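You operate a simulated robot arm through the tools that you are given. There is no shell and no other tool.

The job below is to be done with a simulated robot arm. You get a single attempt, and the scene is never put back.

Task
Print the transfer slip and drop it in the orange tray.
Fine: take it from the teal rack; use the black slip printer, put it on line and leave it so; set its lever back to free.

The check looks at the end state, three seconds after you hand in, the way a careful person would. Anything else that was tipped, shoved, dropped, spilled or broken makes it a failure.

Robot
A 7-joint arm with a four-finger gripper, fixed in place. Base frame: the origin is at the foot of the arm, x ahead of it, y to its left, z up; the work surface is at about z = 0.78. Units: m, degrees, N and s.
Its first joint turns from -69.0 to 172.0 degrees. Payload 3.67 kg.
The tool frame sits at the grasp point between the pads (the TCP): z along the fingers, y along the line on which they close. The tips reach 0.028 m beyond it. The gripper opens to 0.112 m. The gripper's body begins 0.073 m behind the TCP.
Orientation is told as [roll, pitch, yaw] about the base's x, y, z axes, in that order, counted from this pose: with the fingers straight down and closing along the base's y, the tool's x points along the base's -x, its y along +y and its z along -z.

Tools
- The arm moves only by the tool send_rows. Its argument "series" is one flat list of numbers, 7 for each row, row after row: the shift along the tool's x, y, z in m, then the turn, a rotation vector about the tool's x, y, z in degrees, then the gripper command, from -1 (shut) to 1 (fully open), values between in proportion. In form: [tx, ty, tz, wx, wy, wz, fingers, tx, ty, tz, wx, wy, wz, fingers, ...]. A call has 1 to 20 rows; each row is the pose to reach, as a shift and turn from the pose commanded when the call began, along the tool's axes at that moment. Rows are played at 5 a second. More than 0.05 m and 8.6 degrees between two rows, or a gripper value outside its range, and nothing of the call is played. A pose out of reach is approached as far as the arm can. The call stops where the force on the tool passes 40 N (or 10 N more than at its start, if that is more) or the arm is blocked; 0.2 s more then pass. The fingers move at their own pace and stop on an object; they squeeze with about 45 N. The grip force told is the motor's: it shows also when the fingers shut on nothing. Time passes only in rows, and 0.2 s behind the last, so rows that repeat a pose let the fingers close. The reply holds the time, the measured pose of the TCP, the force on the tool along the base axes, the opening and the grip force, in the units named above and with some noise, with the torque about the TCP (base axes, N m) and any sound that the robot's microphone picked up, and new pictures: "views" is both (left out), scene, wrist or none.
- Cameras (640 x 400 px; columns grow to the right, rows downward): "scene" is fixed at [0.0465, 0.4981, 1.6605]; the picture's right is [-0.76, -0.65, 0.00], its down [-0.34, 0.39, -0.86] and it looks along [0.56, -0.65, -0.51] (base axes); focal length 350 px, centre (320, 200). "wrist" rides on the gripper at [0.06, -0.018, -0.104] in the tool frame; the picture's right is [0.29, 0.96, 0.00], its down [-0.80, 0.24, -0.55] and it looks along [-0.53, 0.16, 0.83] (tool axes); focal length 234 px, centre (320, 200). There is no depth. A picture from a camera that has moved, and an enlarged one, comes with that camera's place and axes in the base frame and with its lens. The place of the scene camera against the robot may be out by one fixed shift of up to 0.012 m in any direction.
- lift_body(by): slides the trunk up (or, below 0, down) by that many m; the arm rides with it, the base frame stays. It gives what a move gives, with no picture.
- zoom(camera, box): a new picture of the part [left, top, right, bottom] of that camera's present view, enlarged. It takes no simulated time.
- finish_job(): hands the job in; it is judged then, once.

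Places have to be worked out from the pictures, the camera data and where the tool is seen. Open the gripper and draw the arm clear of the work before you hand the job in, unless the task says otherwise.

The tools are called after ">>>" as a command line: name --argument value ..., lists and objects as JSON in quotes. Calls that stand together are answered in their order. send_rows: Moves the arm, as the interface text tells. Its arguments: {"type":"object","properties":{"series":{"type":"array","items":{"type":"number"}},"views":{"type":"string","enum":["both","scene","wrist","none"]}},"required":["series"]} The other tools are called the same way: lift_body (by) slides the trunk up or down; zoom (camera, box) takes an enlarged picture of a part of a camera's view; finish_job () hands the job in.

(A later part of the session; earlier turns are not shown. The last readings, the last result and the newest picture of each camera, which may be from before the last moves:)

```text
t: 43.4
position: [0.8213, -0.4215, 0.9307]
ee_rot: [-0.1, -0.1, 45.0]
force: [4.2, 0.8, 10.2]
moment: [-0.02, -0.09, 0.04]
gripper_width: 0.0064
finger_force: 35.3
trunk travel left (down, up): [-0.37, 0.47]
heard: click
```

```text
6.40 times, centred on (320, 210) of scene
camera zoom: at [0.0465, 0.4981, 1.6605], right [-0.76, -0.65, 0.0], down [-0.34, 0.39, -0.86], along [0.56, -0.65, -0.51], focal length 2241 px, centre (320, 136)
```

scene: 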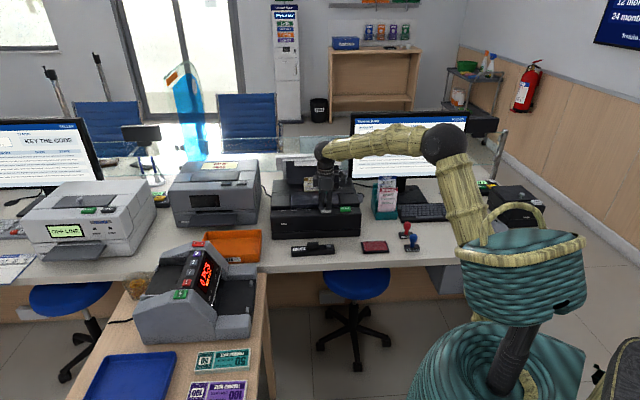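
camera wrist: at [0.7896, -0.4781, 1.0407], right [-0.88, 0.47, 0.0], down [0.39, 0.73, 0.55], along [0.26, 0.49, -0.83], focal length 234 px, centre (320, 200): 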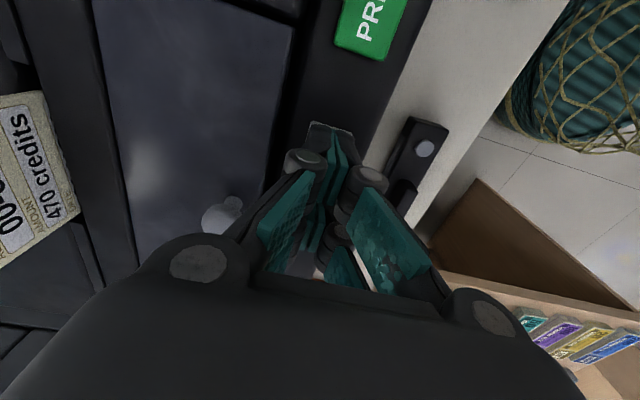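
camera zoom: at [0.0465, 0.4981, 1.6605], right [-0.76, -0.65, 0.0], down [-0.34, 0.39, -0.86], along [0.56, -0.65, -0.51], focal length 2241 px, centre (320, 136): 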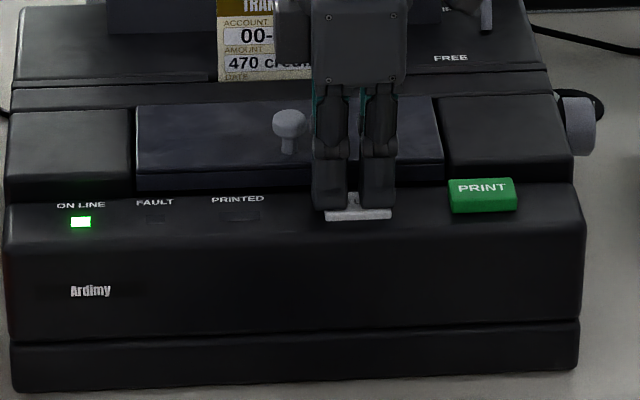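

ON LINE lamp is lit after a click. Lift off and move to PRINT (a≈-0.197).

>>> send_rows --series '[0, 0, -0.02, 0, 0, 0, -1, 0, 0, -0.045, 0, 0, 0, -1, 0.04, 0, -0.045, 0, 0, 0, -1, 0.084, 0, -0.045, 0, 0, 0, -1, 0.084, 0, -0.02, 0, 0, 0, -1, 0.084, 0, -0.01, 0, 0, 0, -1, 0.084, 0, -0.01, 0, 0, 0, -1]' --views "both"

>>> zoom --camera "scene" --box '[270, 170, 370, 240]'

>>> zoom --camera "wrist" --box '[200, 0, 440, 240]'

```text
t: 45.0
position: [0.7615, -0.4809, 0.9389]
ee_rot: [0.0, 0.0, 45.0]
force: [0.0, -0.4, -0.3]
moment: [0.02, -0.03, 0.03]
gripper_width: 0.0
finger_force: 35.6
trunk travel left (down, up): [-0.37, 0.47]
camera wrist: at [0.7293, -0.5368, 1.0423], right [-0.88, 0.47, 0.0], down [0.39, 0.73, 0.55], along [0.26, 0.49, -0.83], focal length 234 px, centre (320, 200)
```

scene: 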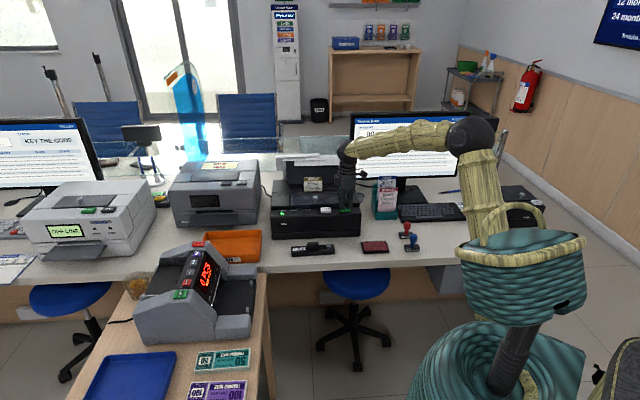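
wrist: 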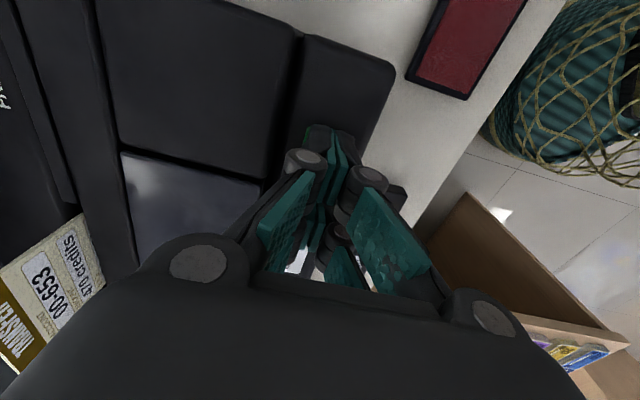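

```text
5.71 times, centred on (320, 205) of scene
camera zoom: at [0.0465, 0.4981, 1.6605], right [-0.76, -0.65, 0.0], down [-0.34, 0.39, -0.86], along [0.56, -0.65, -0.51], focal length 2001 px, centre (320, 171)
```

zoom: 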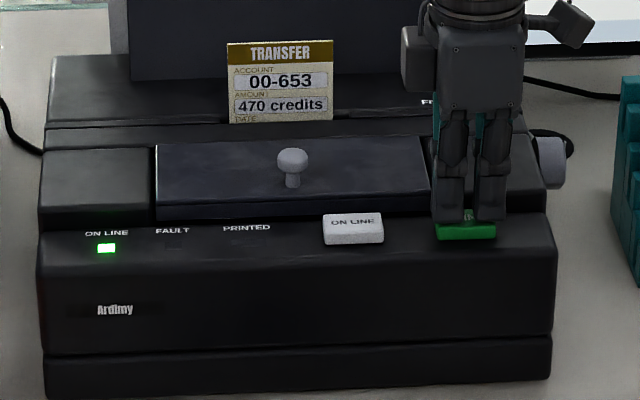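

```text
1.67 times, centred on (320, 120) of wrist
camera zoom: at [0.7293, -0.5368, 1.0423], right [-0.88, 0.47, 0.0], down [0.39, 0.73, 0.55], along [0.26, 0.49, -0.83], focal length 390 px, centre (320, 333)
```

zoom: 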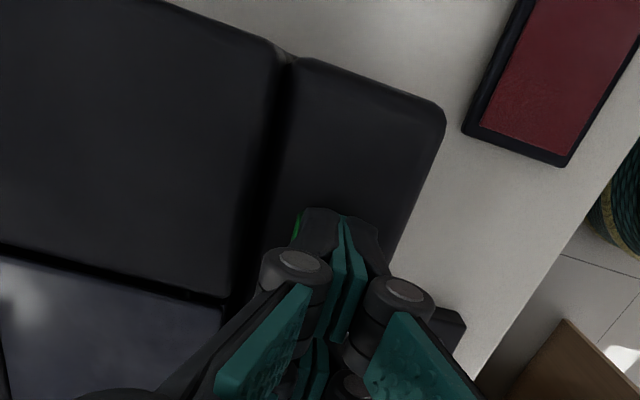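

The fingers are above PRINT and ON LINE stays lit. Press PRINT.

>>> send_rows --series '[0, 0, 0.002, 0, 0, 0, -1, 0, 0, 0.004, 0, 0, 0, -1, 0, 0, 0.0055, 0, 0, 0, -1, 0, 0, 0.007, 0, 0, 0, -1, 0, 0, 0.0085, 0, 0, 0, -1, 0, 0, 0.01, 0, 0, 0, -1]' --views "none"

>>> zoom --camera "scene" --box '[270, 170, 370, 240]'

```text
t: 46.4
position: [0.7617, -0.4807, 0.93]
ee_rot: [-0.1, 0.0, 45.0]
force: [3.9, -1.0, 11.7]
moment: [-0.02, -0.11, 0.05]
gripper_width: 0.0061
finger_force: 35.9
trunk travel left (down, up): [-0.37, 0.47]
heard: click
```

```text
5.71 times, centred on (320, 205) of scene
camera zoom: at [0.0465, 0.4981, 1.6605], right [-0.76, -0.65, 0.0], down [-0.34, 0.39, -0.86], along [0.56, -0.65, -0.51], focal length 2001 px, centre (320, 171)
```

zoom: 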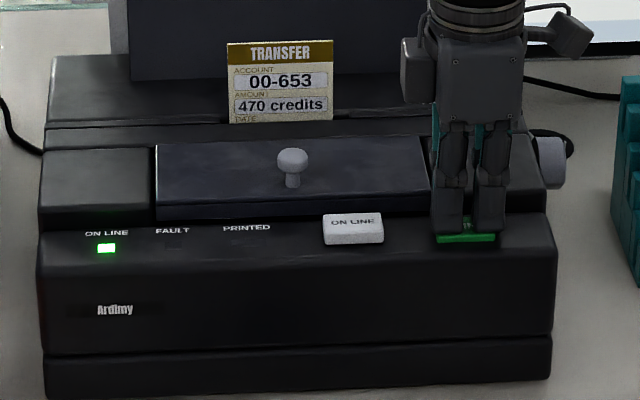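

Clicked; PRINTED is not lit yet. Lift off and wait a moment for it.

>>> send_rows --series '[0, 0, -0.02, 0, 0, 0, -1, 0, 0, -0.05, 0, 0, 0, -1, 0, 0, -0.08, 0, 0, 0, -1, 0, 0, -0.1, 0, 0, 0, -1, 0, 0, -0.1, 0, 0, 0, -1, 0, 0, -0.1, 0, 0, 0, -1, 0, 0, -0.1, 0, 0, 0, -1]' --views "both"

>>> zoom --camera "scene" --box '[270, 150, 370, 240]'

```text
t: 48.0
position: [0.7611, -0.4815, 1.0305]
ee_rot: [0.1, -0.1, 45.0]
force: [-0.8, 0.5, -0.4]
moment: [0.04, 0.04, 0.01]
gripper_width: 0.0001
finger_force: 35.4
trunk travel left (down, up): [-0.37, 0.47]
camera wrist: at [0.7295, -0.5365, 1.1334], right [-0.88, 0.47, 0.0], down [0.39, 0.73, 0.55], along [0.26, 0.49, -0.83], focal length 234 px, centre (320, 200)
```

scene: 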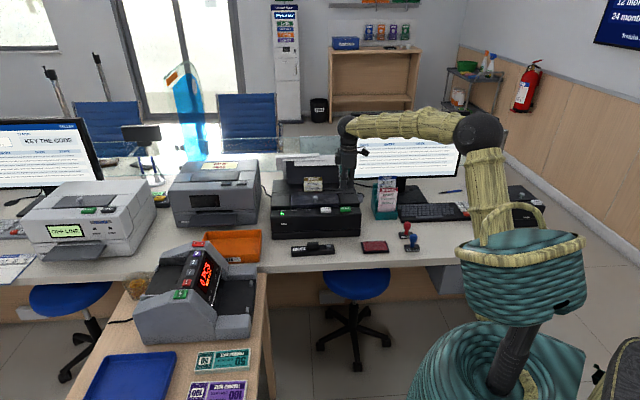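
wrist: 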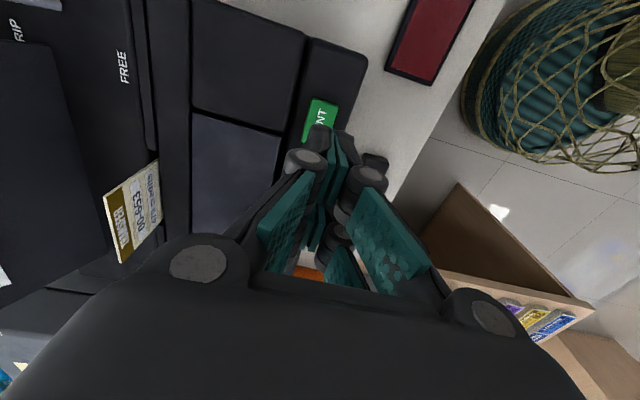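

```text
4.44 times, centred on (320, 195) of scene
camera zoom: at [0.0465, 0.4981, 1.6605], right [-0.76, -0.65, 0.0], down [-0.34, 0.39, -0.86], along [0.56, -0.65, -0.51], focal length 1556 px, centre (320, 222)
```

zoom: 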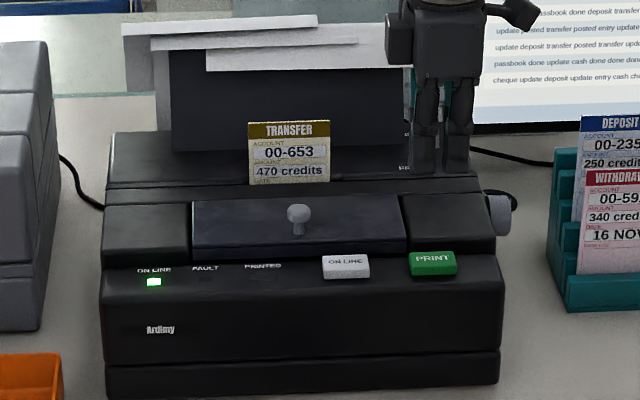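

Neither PRINTED nor FAULT is lit yet; wait a few seconds more.

>>> send_rows --series '[0, 0, 0, 0, 0, 0, -1, 0, 0, 0, 0, 0, 0, -1, 0, 0, 0, 0, 0, 0, -1, 0, 0, 0, 0, 0, 0, -1, 0, 0, 0, 0, 0, 0, -1, 0, 0, 0, 0, 0, 0, -1, 0, 0, 0, 0, 0, 0, -1, 0, 0, 0, 0, 0, 0, -1, 0, 0, 0, 0, 0, 0, -1, 0, 0, 0, 0, 0, 0, -1, 0, 0, 0, 0, 0, 0, -1, 0, 0, 0, 0, 0, 0, -1, 0, 0, 0, 0, 0, 0, -1, 0, 0, 0, 0, 0, 0, -1, 0, 0, 0, 0, 0, 0, -1]' --views "none"

>>> zoom --camera "scene" --box '[270, 150, 370, 240]'

>>> zoom --camera "scene" --box '[290, 170, 350, 220]'

```text
t: 51.2
position: [0.7611, -0.4816, 1.0303]
ee_rot: [0.1, 0.0, 45.0]
force: [0.8, 1.1, 0.0]
moment: [-0.01, 0.02, -0.02]
gripper_width: 0.0
finger_force: 35.1
trunk travel left (down, up): [-0.37, 0.47]
```

```text
4.44 times, centred on (320, 195) of scene
camera zoom: at [0.0465, 0.4981, 1.6605], right [-0.76, -0.65, 0.0], down [-0.34, 0.39, -0.86], along [0.56, -0.65, -0.51], focal length 1556 px, centre (320, 222)
```

zoom: 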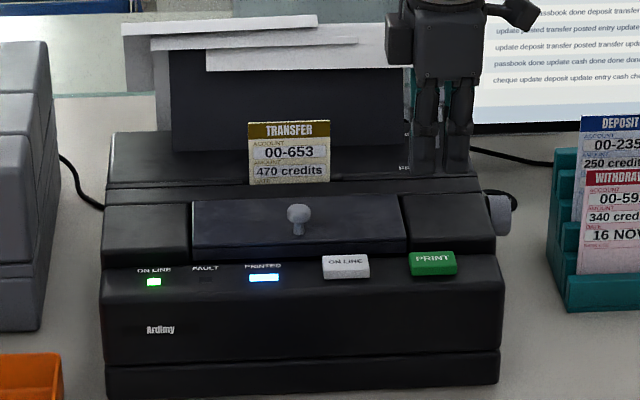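

```text
8.00 times, centred on (320, 195) of scene
camera zoom: at [0.0465, 0.4981, 1.6605], right [-0.76, -0.65, 0.0], down [-0.34, 0.39, -0.86], along [0.56, -0.65, -0.51], focal length 2801 px, centre (320, 240)
```

zoom: 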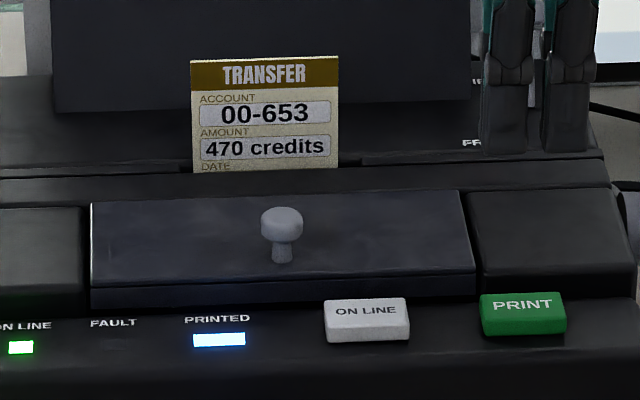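

PRINTED is lit. Now the lever back to FREE: go above it with fingers opened to 7 cm so the rear finger can drop behind the knob.

>>> send_rows --series '[0.01, -0.03, -0.03, 0, 0, 0, -0.5, 0.02, -0.07, -0.03, 0, 0, 0, 0, 0.03, -0.11, -0.03, 0, 0, 0, 0.25, 0.038, -0.15, -0.03, 0, 0, 0, 0.25, 0.038, -0.18, -0.03, 0, 0, 0, 0.25, 0.038, -0.211, -0.03, 0, 0, 0, 0.25, 0.038, -0.211, -0.03, 0, 0, 0, 0.25]' --views "both"

>>> zoom --camera "scene" --box '[290, 120, 390, 220]'

>>> zoom --camera "wrist" --box '[160, 0, 440, 260]'

```text
t: 52.8
position: [0.8834, -0.6535, 1.0603]
ee_rot: [-0.1, -0.1, 45.0]
force: [0.6, -0.4, 0.6]
moment: [-0.02, -0.03, -0.03]
gripper_width: 0.07
finger_force: 0.1
trunk travel left (down, up): [-0.37, 0.47]
camera wrist: at [0.8507, -0.7091, 1.1653], right [-0.88, 0.47, 0.0], down [0.39, 0.73, 0.55], along [0.26, 0.49, -0.83], focal length 234 px, centre (320, 200)
```

scene: 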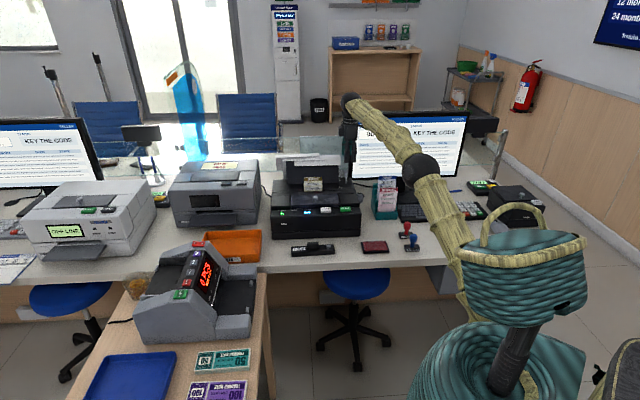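
wrist: 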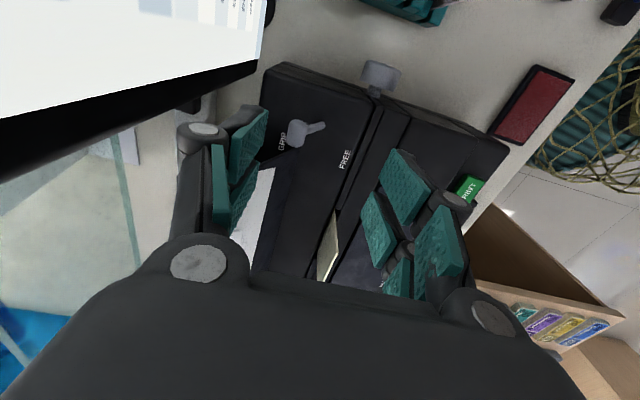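

```text
4.00 times, centred on (340, 170) of scene
camera zoom: at [0.0465, 0.4981, 1.6605], right [-0.76, -0.65, 0.0], down [-0.34, 0.39, -0.86], along [0.56, -0.65, -0.51], focal length 1401 px, centre (240, 320)
```

zoom: 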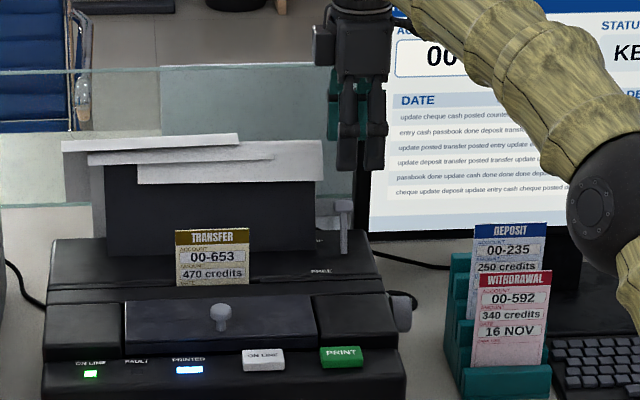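

```text
1.54 times, centred on (300, 130) of wrist
camera zoom: at [0.8507, -0.7091, 1.1653], right [-0.88, 0.47, 0.0], down [0.39, 0.73, 0.55], along [0.26, 0.49, -0.83], focal length 360 px, centre (351, 308)
```

zoom: 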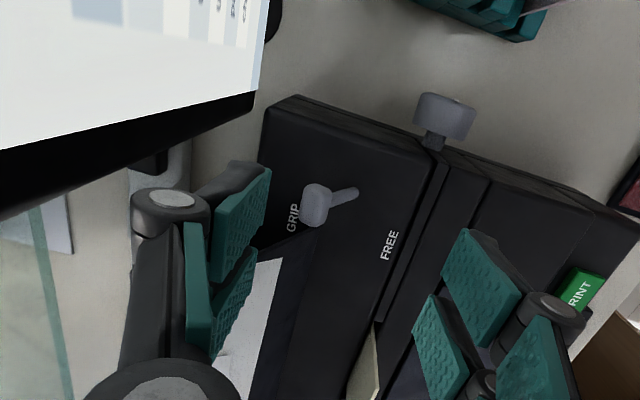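

Knob at (e 1.104, rear face 1.112); rear finger inner face would be at 1.122. I shift 7 mm right to clear the papers' edge, then descend behind the knob.

>>> send_rows --series '[0.0066, 0, 0, 0, 0, 0, 0.25, 0.0066, 0, 0.03, 0, 0, 0, 0.25, 0.0066, 0, 0.06, 0, 0, 0, 0.25, 0.0066, 0, 0.075, 0, 0, 0, 0.25, 0.0066, 0, 0.09, 0, 0, 0, 0.25, 0.0066, 0, 0.09, 0, 0, 0, 0.25]' --views "both"

>>> zoom --camera "scene" --box '[290, 120, 390, 220]'

>>> zoom --camera "wrist" --box '[160, 0, 440, 260]'

```text
t: 54.2
position: [0.8791, -0.6625, 0.9699]
ee_rot: [0.0, 0.1, 44.9]
force: [0.3, -0.3, 0.8]
moment: [-0.02, 0.01, -0.02]
gripper_width: 0.0701
finger_force: 0.1
trunk travel left (down, up): [-0.37, 0.47]
camera wrist: at [0.8471, -0.718, 1.0726], right [-0.88, 0.47, 0.0], down [0.39, 0.73, 0.55], along [0.26, 0.49, -0.83], focal length 234 px, centre (320, 200)
```

scene: 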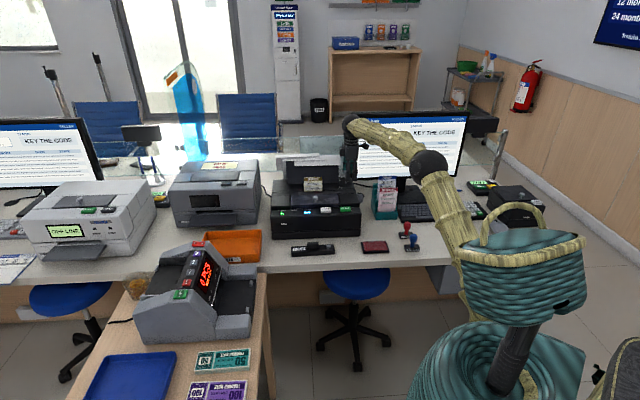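
wrist: 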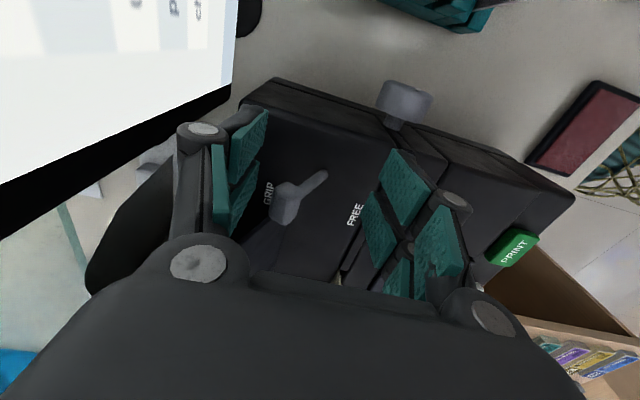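

```text
4.00 times, centred on (340, 170) of scene
camera zoom: at [0.0465, 0.4981, 1.6605], right [-0.76, -0.65, 0.0], down [-0.34, 0.39, -0.86], along [0.56, -0.65, -0.51], focal length 1401 px, centre (240, 320)
```

zoom: 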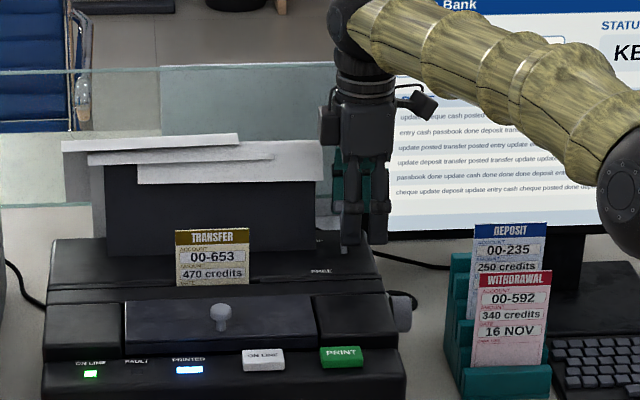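

```text
1.54 times, centred on (300, 130) of wrist
camera zoom: at [0.8471, -0.718, 1.0726], right [-0.88, 0.47, 0.0], down [0.39, 0.73, 0.55], along [0.26, 0.49, -0.83], focal length 360 px, centre (351, 308)
```

zoom: 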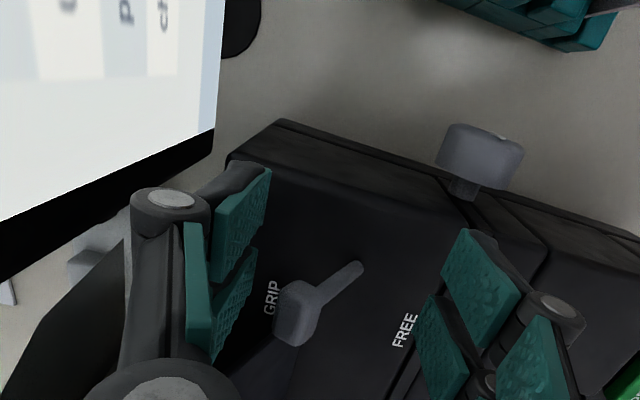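

The rear finger is behind the knob with no contact. Pull the lever toward FREE in steps.

>>> send_rows --series '[0, 0.008, 0, 0, 0, 0, 0.25, 0, 0.016, 0, 0, 0, 0, 0.25, 0, 0.022, 0, 0, 0, 0, 0.25, 0, 0.028, 0, 0, 0, 0, 0.25, 0, 0.034, 0, 0, 0, 0, 0.25, 0, 0.04, 0, 0, 0, 0, 0.25, 0, 0.044, 0, 0, 0, 0, 0.25]' --views "wrist"

>>> zoom --camera "wrist" --box '[160, 0, 440, 260]'

```text
t: 55.8
position: [0.8481, -0.6299, 0.969]
ee_rot: [0.0, 0.1, 45.1]
force: [-1.0, 0.4, -0.1]
moment: [0.01, -0.02, 0.02]
gripper_width: 0.0701
finger_force: 0.0
trunk travel left (down, up): [-0.37, 0.47]
camera wrist: at [0.8163, -0.6858, 1.073], right [-0.88, 0.47, 0.0], down [0.39, 0.73, 0.55], along [0.26, 0.49, -0.83], focal length 234 px, centre (320, 200)
```

wrist: 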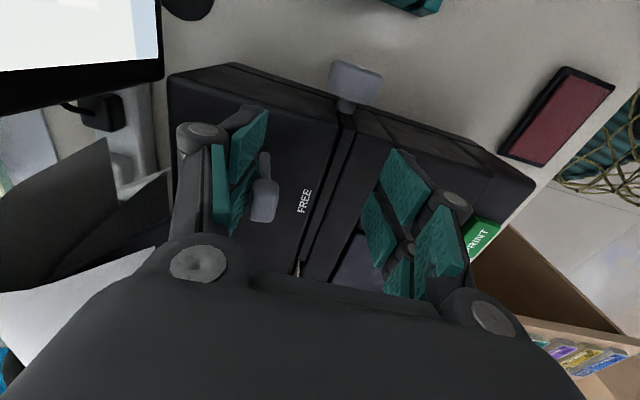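

```text
1.54 times, centred on (300, 130) of wrist
camera zoom: at [0.8163, -0.6858, 1.073], right [-0.88, 0.47, 0.0], down [0.39, 0.73, 0.55], along [0.26, 0.49, -0.83], focal length 360 px, centre (351, 308)
```

zoom: 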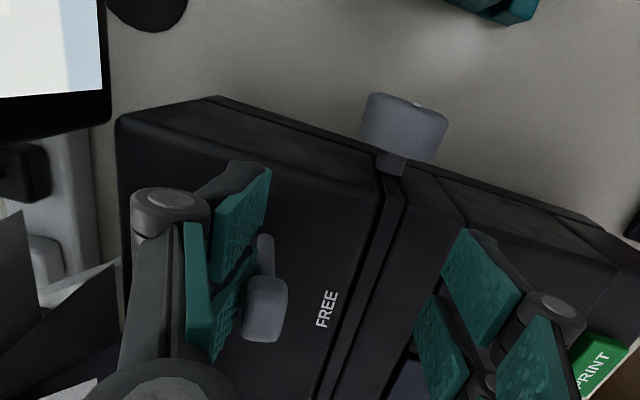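

The lever has swung forward past vertical with the finger. Continue to the front stop.

>>> send_rows --series '[0, 0.003, 0, 0, 0, 0, 0.25, 0, 0.006, 0, 0, 0, 0, 0.25, 0, 0.009, 0, 0, 0, 0, 0.25, 0, 0.011, 0, 0, 0, 0, 0.25, 0, 0.013, 0, 0, 0, 0, 0.25]' --views "wrist"

>>> zoom --camera "wrist" --box '[160, 0, 440, 260]'

```text
t: 57.0
position: [0.8389, -0.6222, 0.9694]
ee_rot: [0.1, -0.1, 45.0]
force: [5.5, -4.4, 1.6]
moment: [-0.08, -0.21, -0.06]
gripper_width: 0.0749
finger_force: 4.1
trunk travel left (down, up): [-0.37, 0.47]
camera wrist: at [0.8074, -0.6776, 1.0727], right [-0.88, 0.47, 0.0], down [0.39, 0.73, 0.55], along [0.26, 0.49, -0.83], focal length 234 px, centre (320, 200)
```

wrist: 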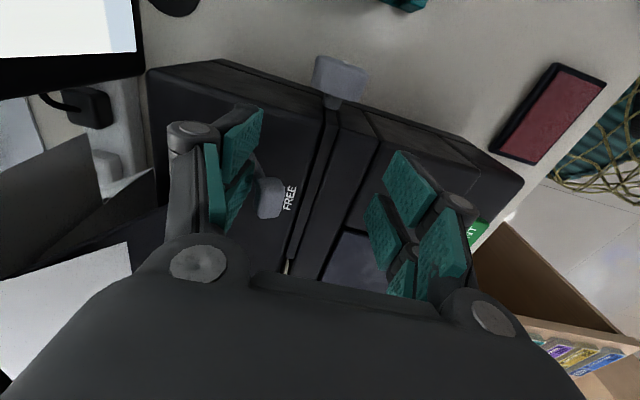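

```text
1.54 times, centred on (300, 130) of wrist
camera zoom: at [0.8074, -0.6776, 1.0727], right [-0.88, 0.47, 0.0], down [0.39, 0.73, 0.55], along [0.26, 0.49, -0.83], focal length 360 px, centre (351, 308)
```

zoom: 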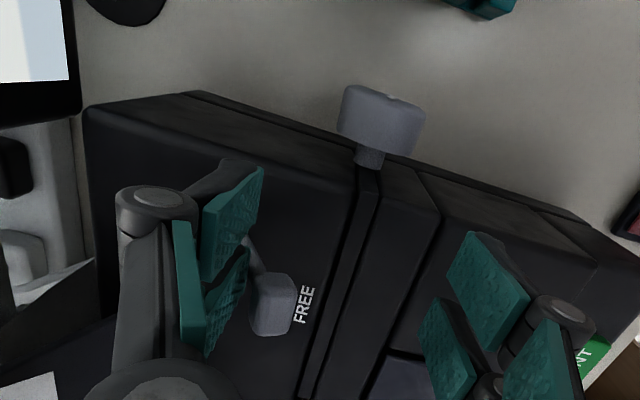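

Resistance (~7 N): the lever is at its front stop. Back off a little, rise, and verify lever and slip.

>>> send_rows --series '[0, -0.008, 0, 0, 0, 0, 0.25, 0, -0.008, -0.03, 0, 0, 0, 0.25, 0, -0.008, -0.06, 0, 0, 0, 0.25, 0, 0.02, -0.09, 0, 0, 0, 0.25, 0, 0.05, -0.09, 0, 0, 0, 0, 0, 0.05, -0.09, 0, 0, 0, -0.1]' --views "both"

>>> zoom --camera "wrist" --box '[160, 0, 440, 260]'

>>> zoom --camera "scene" --box '[270, 150, 370, 240]'

```text
t: 58.4
position: [0.8017, -0.5847, 1.0588]
ee_rot: [0.0, -0.1, 45.0]
force: [-0.1, -0.2, 0.5]
moment: [0.0, -0.01, 0.0]
gripper_width: 0.0503
finger_force: 0.1
trunk travel left (down, up): [-0.37, 0.47]
camera wrist: at [0.7707, -0.6411, 1.1615], right [-0.88, 0.47, 0.0], down [0.39, 0.73, 0.55], along [0.26, 0.49, -0.83], focal length 234 px, centre (320, 200)
```

scene: 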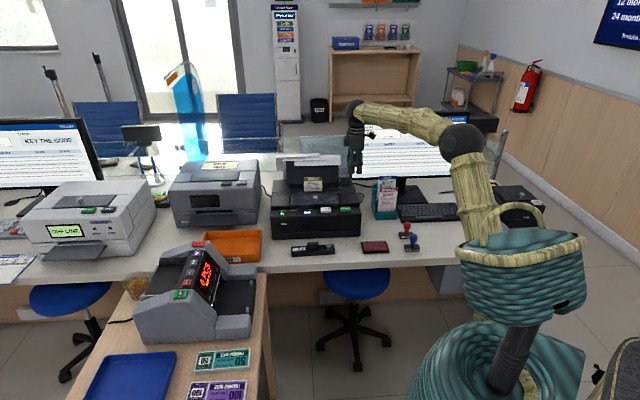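
wrist: 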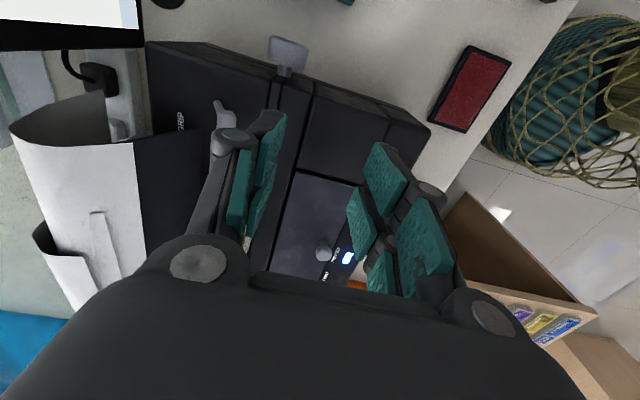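

```text
1.54 times, centred on (300, 130) of wrist
camera zoom: at [0.7707, -0.6411, 1.1615], right [-0.88, 0.47, 0.0], down [0.39, 0.73, 0.55], along [0.26, 0.49, -0.83], focal length 360 px, centre (351, 308)
```

zoom: 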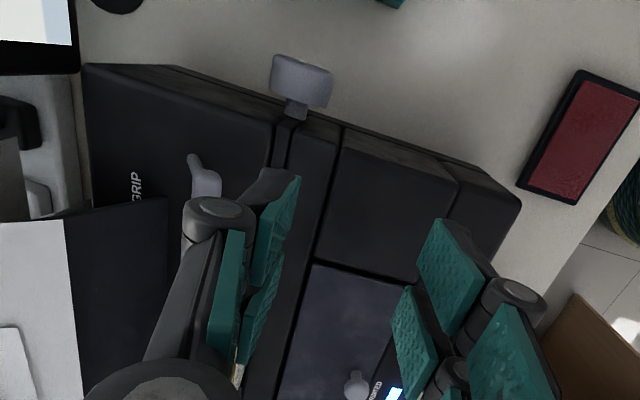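

```text
4.44 times, centred on (320, 195) of scene
camera zoom: at [0.0465, 0.4981, 1.6605], right [-0.76, -0.65, 0.0], down [-0.34, 0.39, -0.86], along [0.56, -0.65, -0.51], focal length 1556 px, centre (320, 222)
```

zoom: 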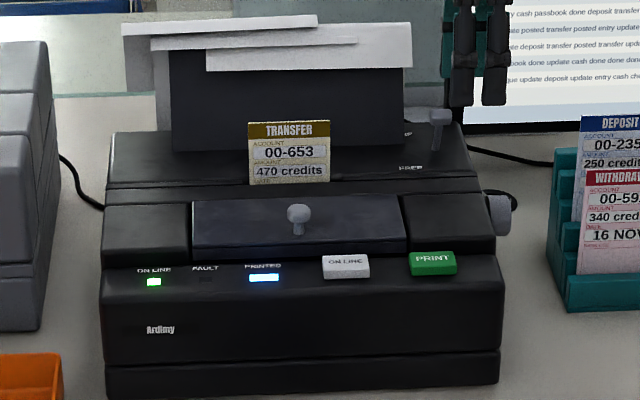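

Lever is at FREE, ON LINE and PRINTED lit. Now return above the slip to pick it up.

>>> send_rows --series '[-0.04, 0, 0, 0, 0, 0, -0.25, -0.08, 0, 0, 0, 0, 0, -0.25, -0.12, 0, 0, 0, 0, 0, -0.25, -0.15, -0.02, 0, 0, 0, 0, -0.25, -0.167, -0.049, 0, 0, 0, 0, -0.25, -0.167, -0.049, 0, 0, 0, 0, -0.25]' --views "both"

>>> zoom --camera "wrist" --box '[200, 0, 440, 200]'

>>> zoom --camera "scene" --box '[270, 130, 370, 230]'

```text
t: 59.8
position: [0.9538, -0.5033, 1.0605]
ee_rot: [-0.1, -0.1, 45.0]
force: [-0.3, 0.2, 0.4]
moment: [-0.02, -0.07, -0.01]
gripper_width: 0.042
finger_force: 0.2
trunk travel left (down, up): [-0.37, 0.47]
camera wrist: at [0.9223, -0.5586, 1.1647], right [-0.88, 0.47, 0.0], down [0.39, 0.73, 0.55], along [0.26, 0.49, -0.83], focal length 234 px, centre (320, 200)
```

scene: 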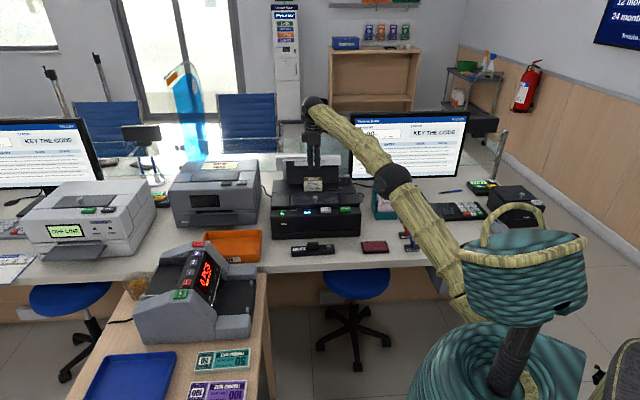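
wrist: 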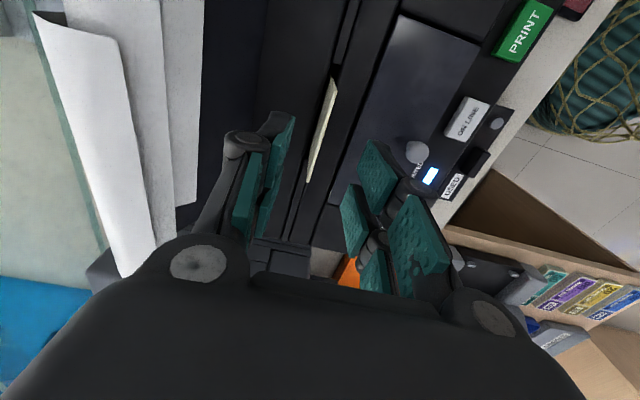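

```text
2.00 times, centred on (320, 100) of wrist
camera zoom: at [0.9223, -0.5586, 1.1647], right [-0.88, 0.47, 0.0], down [0.39, 0.73, 0.55], along [0.26, 0.49, -0.83], focal length 468 px, centre (320, 400)
```

zoom: 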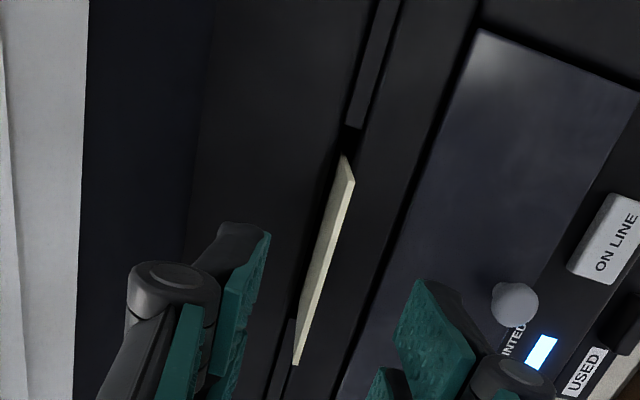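

```text
4.00 times, centred on (320, 180) of scene
camera zoom: at [0.0465, 0.4981, 1.6605], right [-0.76, -0.65, 0.0], down [-0.34, 0.39, -0.86], along [0.56, -0.65, -0.51], focal length 1401 px, centre (320, 280)
```

zoom: 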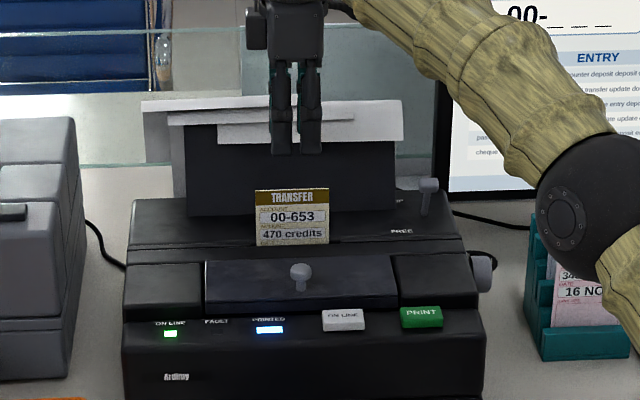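

Slip top is at e≈1.027, hand at 1.030. Descend 10 cm around it, with a 2 mm correction, then close.

>>> send_rows --series '[0, 0.002, 0.02, 0, 0, 0, -0.25, 0, 0.002, 0.05, 0, 0, 0, -0.25, 0, 0.002, 0.08, 0, 0, 0, -0.25, 0, 0.002, 0.098, 0, 0, 0, -0.25, 0, 0.002, 0.098, 0, 0, 0, -0.25]' --views "wrist"

>>> zoom --camera "wrist" --box '[200, 40, 440, 260]'

>>> send_rows --series '[0, 0, 0, 0, 0, 0, -0.6, 0, 0, 0, 0, 0, 0, -1, 0, 0, 0, 0, 0, 0, -1, 0, 0, 0, 0, 0, 0, -1]' --views "wrist"

```text
t: 61.0
position: [0.9542, -0.5022, 0.9617]
ee_rot: [0.1, 0.0, 45.0]
force: [-0.1, -0.2, 0.0]
moment: [0.0, 0.02, 0.01]
gripper_width: 0.0421
finger_force: 0.0
trunk travel left (down, up): [-0.37, 0.47]
camera wrist: at [0.923, -0.5578, 1.0651], right [-0.88, 0.47, 0.0], down [0.39, 0.73, 0.55], along [0.26, 0.49, -0.83], focal length 234 px, centre (320, 200)
```

wrist: 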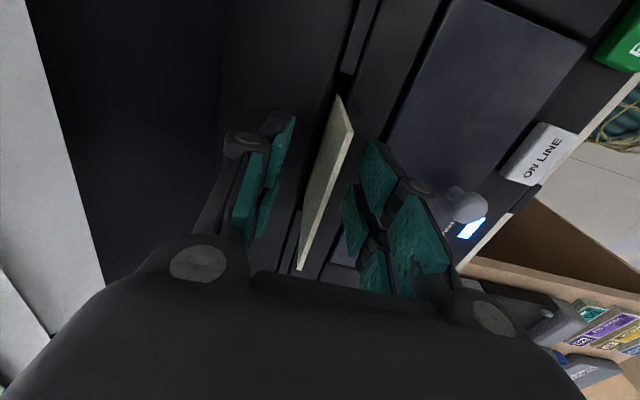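

```text
1.82 times, centred on (320, 150) of wrist
camera zoom: at [0.923, -0.5578, 1.0651], right [-0.88, 0.47, 0.0], down [0.39, 0.73, 0.55], along [0.26, 0.49, -0.83], focal length 426 px, centre (320, 291)
```

zoom: 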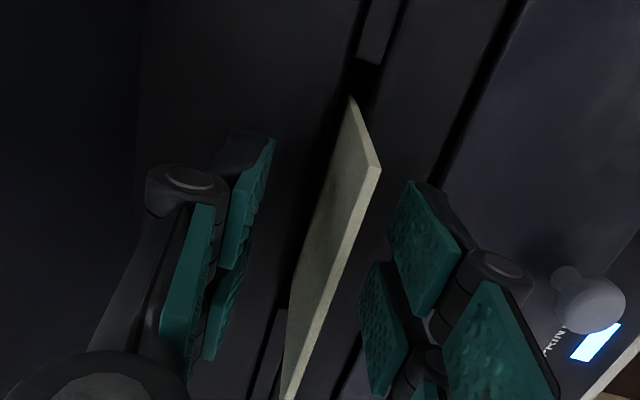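

```text
t: 62.0
position: [0.9552, -0.5019, 0.9606]
ee_rot: [0.0, 0.0, 45.0]
force: [-0.1, 0.3, -1.1]
moment: [0.02, 0.03, 0.03]
gripper_width: 0.0058
finger_force: 38.6
trunk travel left (down, up): [-0.37, 0.47]
camera wrist: at [0.9232, -0.5578, 1.0651], right [-0.88, 0.47, 0.0], down [0.39, 0.73, 0.55], along [0.26, 0.49, -0.83], focal length 234 px, centre (320, 200)
```

wrist: 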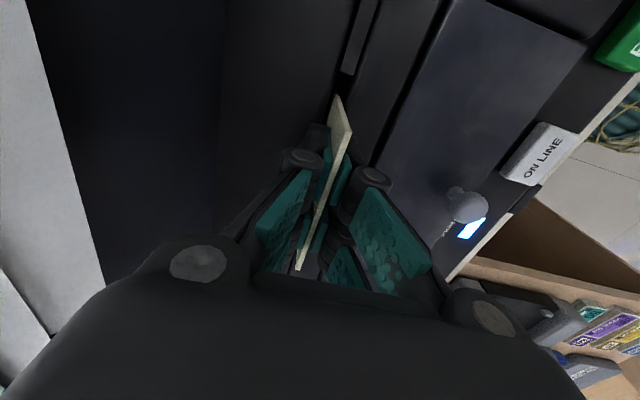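

The slip is held with practically no side load. Draw it straight up out of the slot.

>>> send_rows --series '[0, 0, -0.01, 0, 0, 0, -1, 0, 0, -0.03, 0, 0, 0, -1, 0, 0, -0.05, 0, 0, 0, -1, 0, 0, -0.07, 0, 0, 0, -1, 0, 0, -0.09, 0, 0, 0, -1, 0, 0, -0.11, 0, 0, 0, -1, 0, 0, -0.14, 0, 0, 0, -1, 0, 0, -0.17, 0, 0, 0, -1, 0, 0, -0.19, 0, 0, 0, -1]' --views "both"

>>> zoom --camera "scene" --box '[270, 80, 370, 240]'

>>> zoom --camera "scene" --box '[290, 120, 340, 180]'

```text
t: 64.0
position: [0.9362, -0.4978, 1.1251]
ee_rot: [0.0, 0.1, 45.0]
force: [-0.1, -1.1, -1.5]
moment: [0.01, 0.01, -0.05]
gripper_width: 0.0063
finger_force: 38.0
out of reach, approached as far as the arm can: row 7, 8, 9
trunk travel left (down, up): [-0.37, 0.47]
camera wrist: at [0.9049, -0.5533, 1.2272], right [-0.88, 0.47, 0.0], down [0.39, 0.73, 0.55], along [0.26, 0.49, -0.83], focal length 234 px, centre (320, 200)
```

scene: 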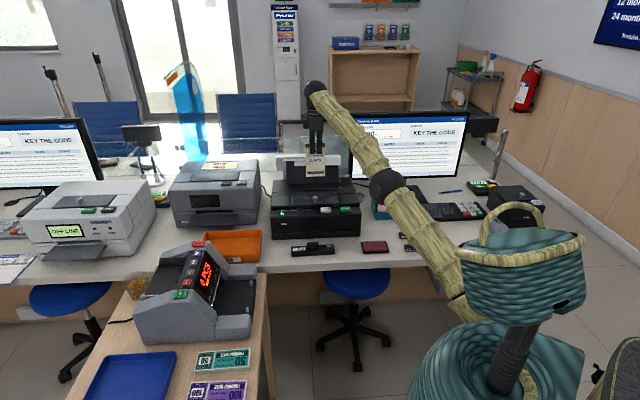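
wrist: 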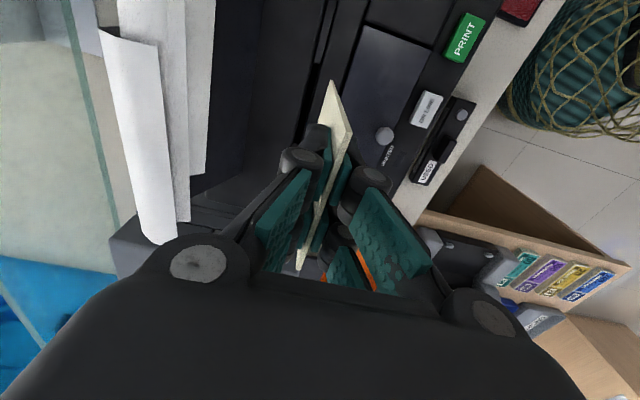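

```text
2.50 times, centred on (320, 160) of scene
camera zoom: at [0.0465, 0.4981, 1.6605], right [-0.76, -0.65, 0.0], down [-0.34, 0.39, -0.86], along [0.56, -0.65, -0.51], focal length 875 px, centre (320, 300)
```

zoom: 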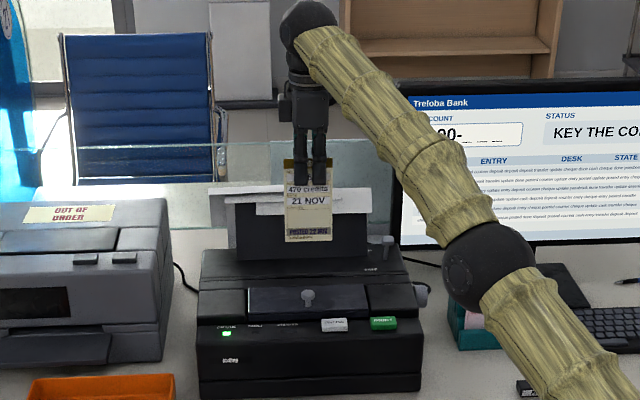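

```text
6.67 times, centred on (315, 150) of scene
camera zoom: at [0.0465, 0.4981, 1.6605], right [-0.76, -0.65, 0.0], down [-0.34, 0.39, -0.86], along [0.56, -0.65, -0.51], focal length 2334 px, centre (353, 533)
```

zoom: 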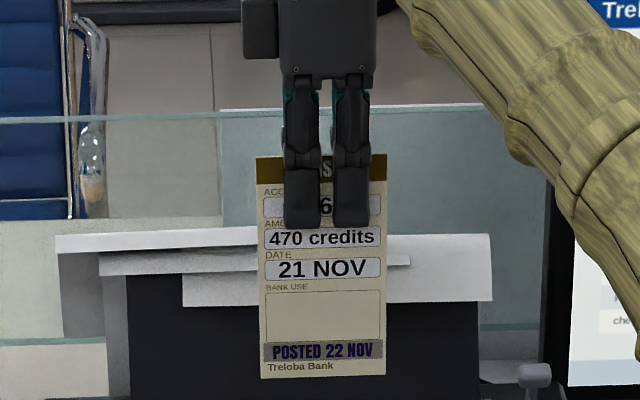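

The slip now reads "POSTED 22 NOV". The arm is at its upward limit for this trunk height but the slip is clear of the slot; raise the trunk a bit and then retract.

>>> lift_body --by 0.08

>>> send_rows --series '[0, 0.04, 0, 0, 0, 0, -1, 0, 0.08, 0, 0, 0, 0, -1, 0, 0.12, 0, 0, 0, 0, -1, 0, 0.16, 0, 0, 0, 0, -1, 0, 0.2, 0, 0, 0, 0, -1, 0, 0.2, 0, 0, 0, 0, -1]' --views "both"

```text
t: 65.2
position: [0.9359, -0.4967, 1.2032]
ee_rot: [0.0, 0.1, 45.0]
force: [0.5, -0.9, 0.3]
moment: [0.01, 0.01, -0.02]
gripper_width: 0.0061
finger_force: 38.8
trunk travel left (down, up): [-0.45, 0.39]
```

```text
t: 66.6
position: [0.795, -0.3577, 1.2024]
ee_rot: [0.1, 0.0, 44.9]
force: [-0.8, -0.2, -0.3]
moment: [0.01, 0.03, 0.01]
gripper_width: 0.0059
finger_force: 39.0
trunk travel left (down, up): [-0.45, 0.39]
camera wrist: at [0.7635, -0.4133, 1.3064], right [-0.88, 0.47, 0.0], down [0.4, 0.73, 0.55], along [0.26, 0.49, -0.83], focal length 234 px, centre (320, 200)
```

scene: 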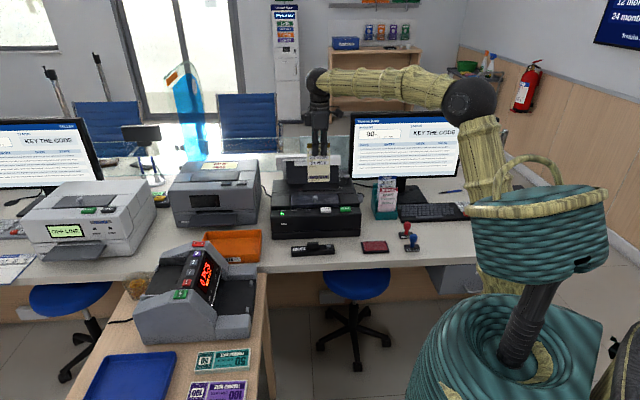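
wrist: 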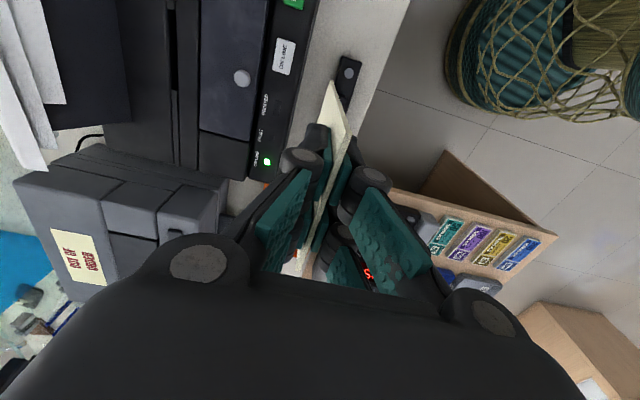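

Now turn the hand 90° (so the slip will tip along the tray's long axis) while moving high above the tray.

>>> send_rows --series '[-0.024, 0.002, 0, 0, 0, 7.5, -1, -0.048, 0.004, 0, 0, 0, 15, -1, -0.072, 0.006, 0, 0, 0, 22.5, -1, -0.097, 0.008, 0, 0, 0, 30, -1, -0.121, 0.01, 0, 0, 0, 37.5, -1, -0.145, 0.012, 0, 0, 0, 45, -1, -0.169, 0.014, 0, 0, 0, 52.5, -1, -0.193, 0.016, 0, 0, 0, 60, -1, -0.217, 0.018, 0, 0, 0, 67.5, -1, -0.242, 0.02, 0, 0, 0, 75, -1, -0.266, 0.022, 0, 0, 0, 82.5, -1, -0.29, 0.025, 0, 0, 0, 90, -1, -0.29, 0.025, 0, 0, 0, 90, -1]' --views "both"

>>> zoom --camera "wrist" --box '[180, 0, 560, 260]'

>>> zoom --camera "scene" --box '[180, 80, 320, 280]'

```text
t: 69.4
position: [0.9766, -0.132, 1.2017]
ee_rot: [-0.1, -0.1, -45.1]
force: [0.2, -0.5, -0.3]
moment: [-0.04, 0.04, -0.02]
gripper_width: 0.0061
finger_force: 38.2
out of reach, approached as far as the arm can: row 12, 13
trunk travel left (down, up): [-0.45, 0.39]
camera wrist: at [0.9186, -0.1032, 1.3063], right [0.48, 0.88, 0.0], down [0.73, -0.4, 0.55], along [0.49, -0.26, -0.83], focal length 234 px, centre (320, 200)
```

scene: 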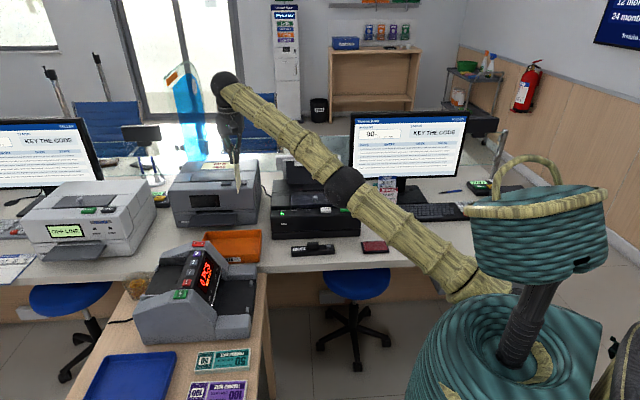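
wrist: 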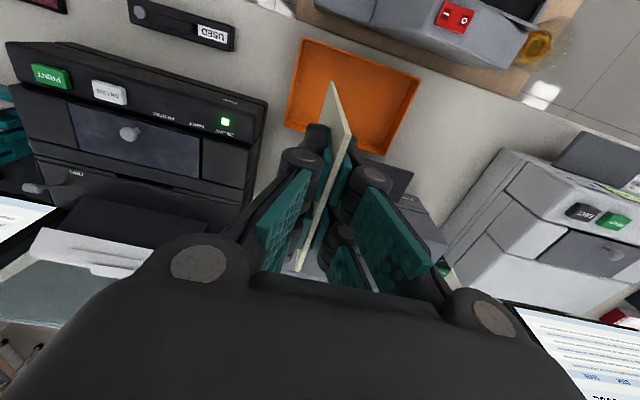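

```text
1.54 times, centred on (370, 130) of wrist
camera zoom: at [0.9186, -0.1032, 1.3063], right [0.48, 0.88, 0.0], down [0.73, -0.4, 0.55], along [0.49, -0.26, -0.83], focal length 360 px, centre (243, 308)
```

zoom: 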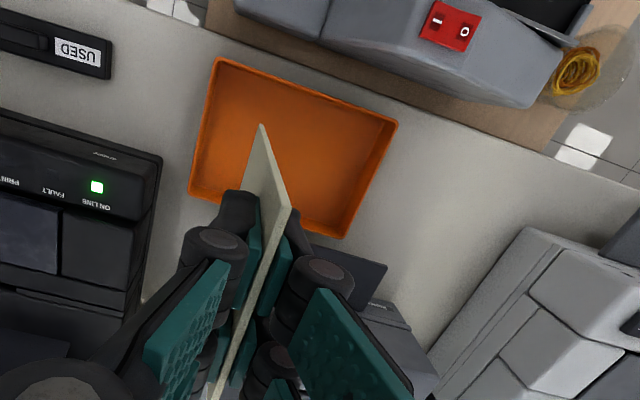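

```text
2.00 times, centred on (250, 180) of scene
camera zoom: at [0.0465, 0.4981, 1.6605], right [-0.76, -0.65, 0.0], down [-0.34, 0.39, -0.86], along [0.56, -0.65, -0.51], focal length 700 px, centre (460, 240)
```

zoom: 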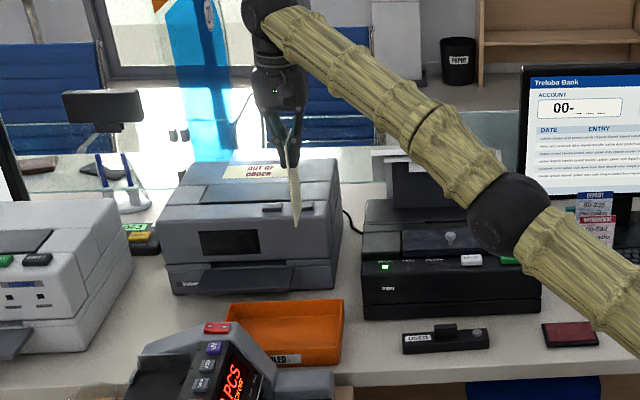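

Tray rim spans e 0.72–0.875, a −0.548…−0.772 (centre e 0.80, a −0.66). I tilt the hand 45° so that the slip's foot points to the tray's far-left side, still high.

>>> send_rows --series '[0, 0, 0, -7.5, 0, 0, -1, 0, 0, 0, -15, 0, 0, -1, 0, 0, 0, -22.5, 0, 0, -1, 0, 0, 0, -30, 0, 0, -1, 0, 0, 0, -37.5, 0, 0, -1, 0, 0, 0, -45, 0, 0, -1, 0, 0, 0, -45, 0, 0, -1]' --views "scene"

>>> lift_body --by -0.15

>>> send_rows --series '[0, 0, 0, 0, 0, 0, -1]' --views "both"

>>> zoom --camera "scene" --box '[180, 100, 320, 280]'

```text
t: 71.0
position: [1.095, -0.1331, 1.2562]
ee_rot: [44.9, 0.0, -45.0]
force: [0.7, 0.5, -0.7]
moment: [-0.03, -0.01, -0.02]
gripper_width: 0.0061
finger_force: 38.5
out of reach, approached as far as the arm can: row 1, 2, 3, 4, 5, 6, 7
trunk travel left (down, up): [-0.45, 0.39]
```

scene: 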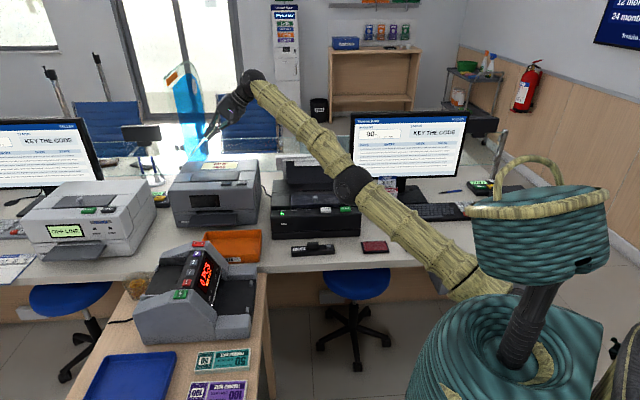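

```text
t: 72.8
position: [1.0931, -0.1345, 1.1075]
ee_rot: [45.1, -0.1, -45.0]
force: [0.3, -0.7, 0.4]
moment: [-0.01, 0.01, -0.03]
gripper_width: 0.0058
finger_force: 38.5
trunk travel left (down, up): [-0.3, 0.54]
```

```text
t: 73.2
position: [1.0933, -0.133, 1.1065]
ee_rot: [45.0, 0.0, -44.9]
force: [-0.1, -0.4, -0.2]
moment: [-0.03, 0.0, 0.0]
gripper_width: 0.006
finger_force: 38.1
trunk travel left (down, up): [-0.3, 0.54]
camera wrist: at [0.9878, -0.1531, 1.1669], right [0.28, 0.68, 0.68], down [0.41, -0.72, 0.56], along [0.87, 0.12, -0.48], focal length 234 px, centre (320, 200)
```

scene: 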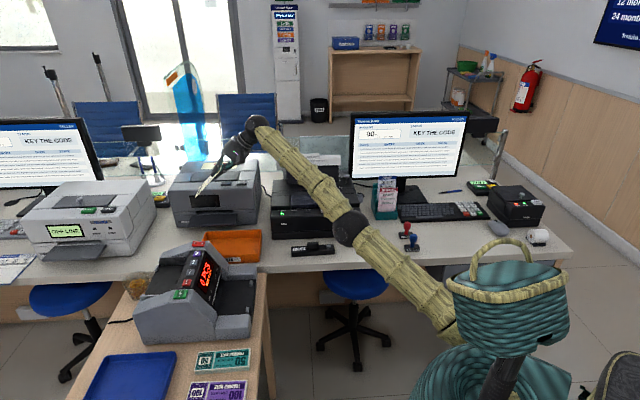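
wrist: 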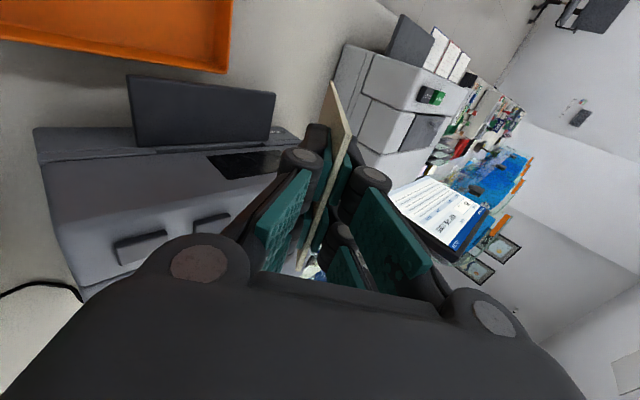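

```text
2.22 times, centred on (250, 190) of scene
camera zoom: at [0.0465, 0.4981, 1.6605], right [-0.76, -0.65, 0.0], down [-0.34, 0.39, -0.86], along [0.56, -0.65, -0.51], focal length 778 px, centre (476, 222)
```

zoom: 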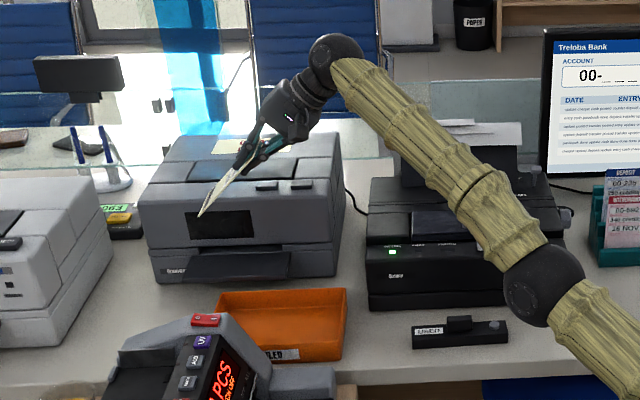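

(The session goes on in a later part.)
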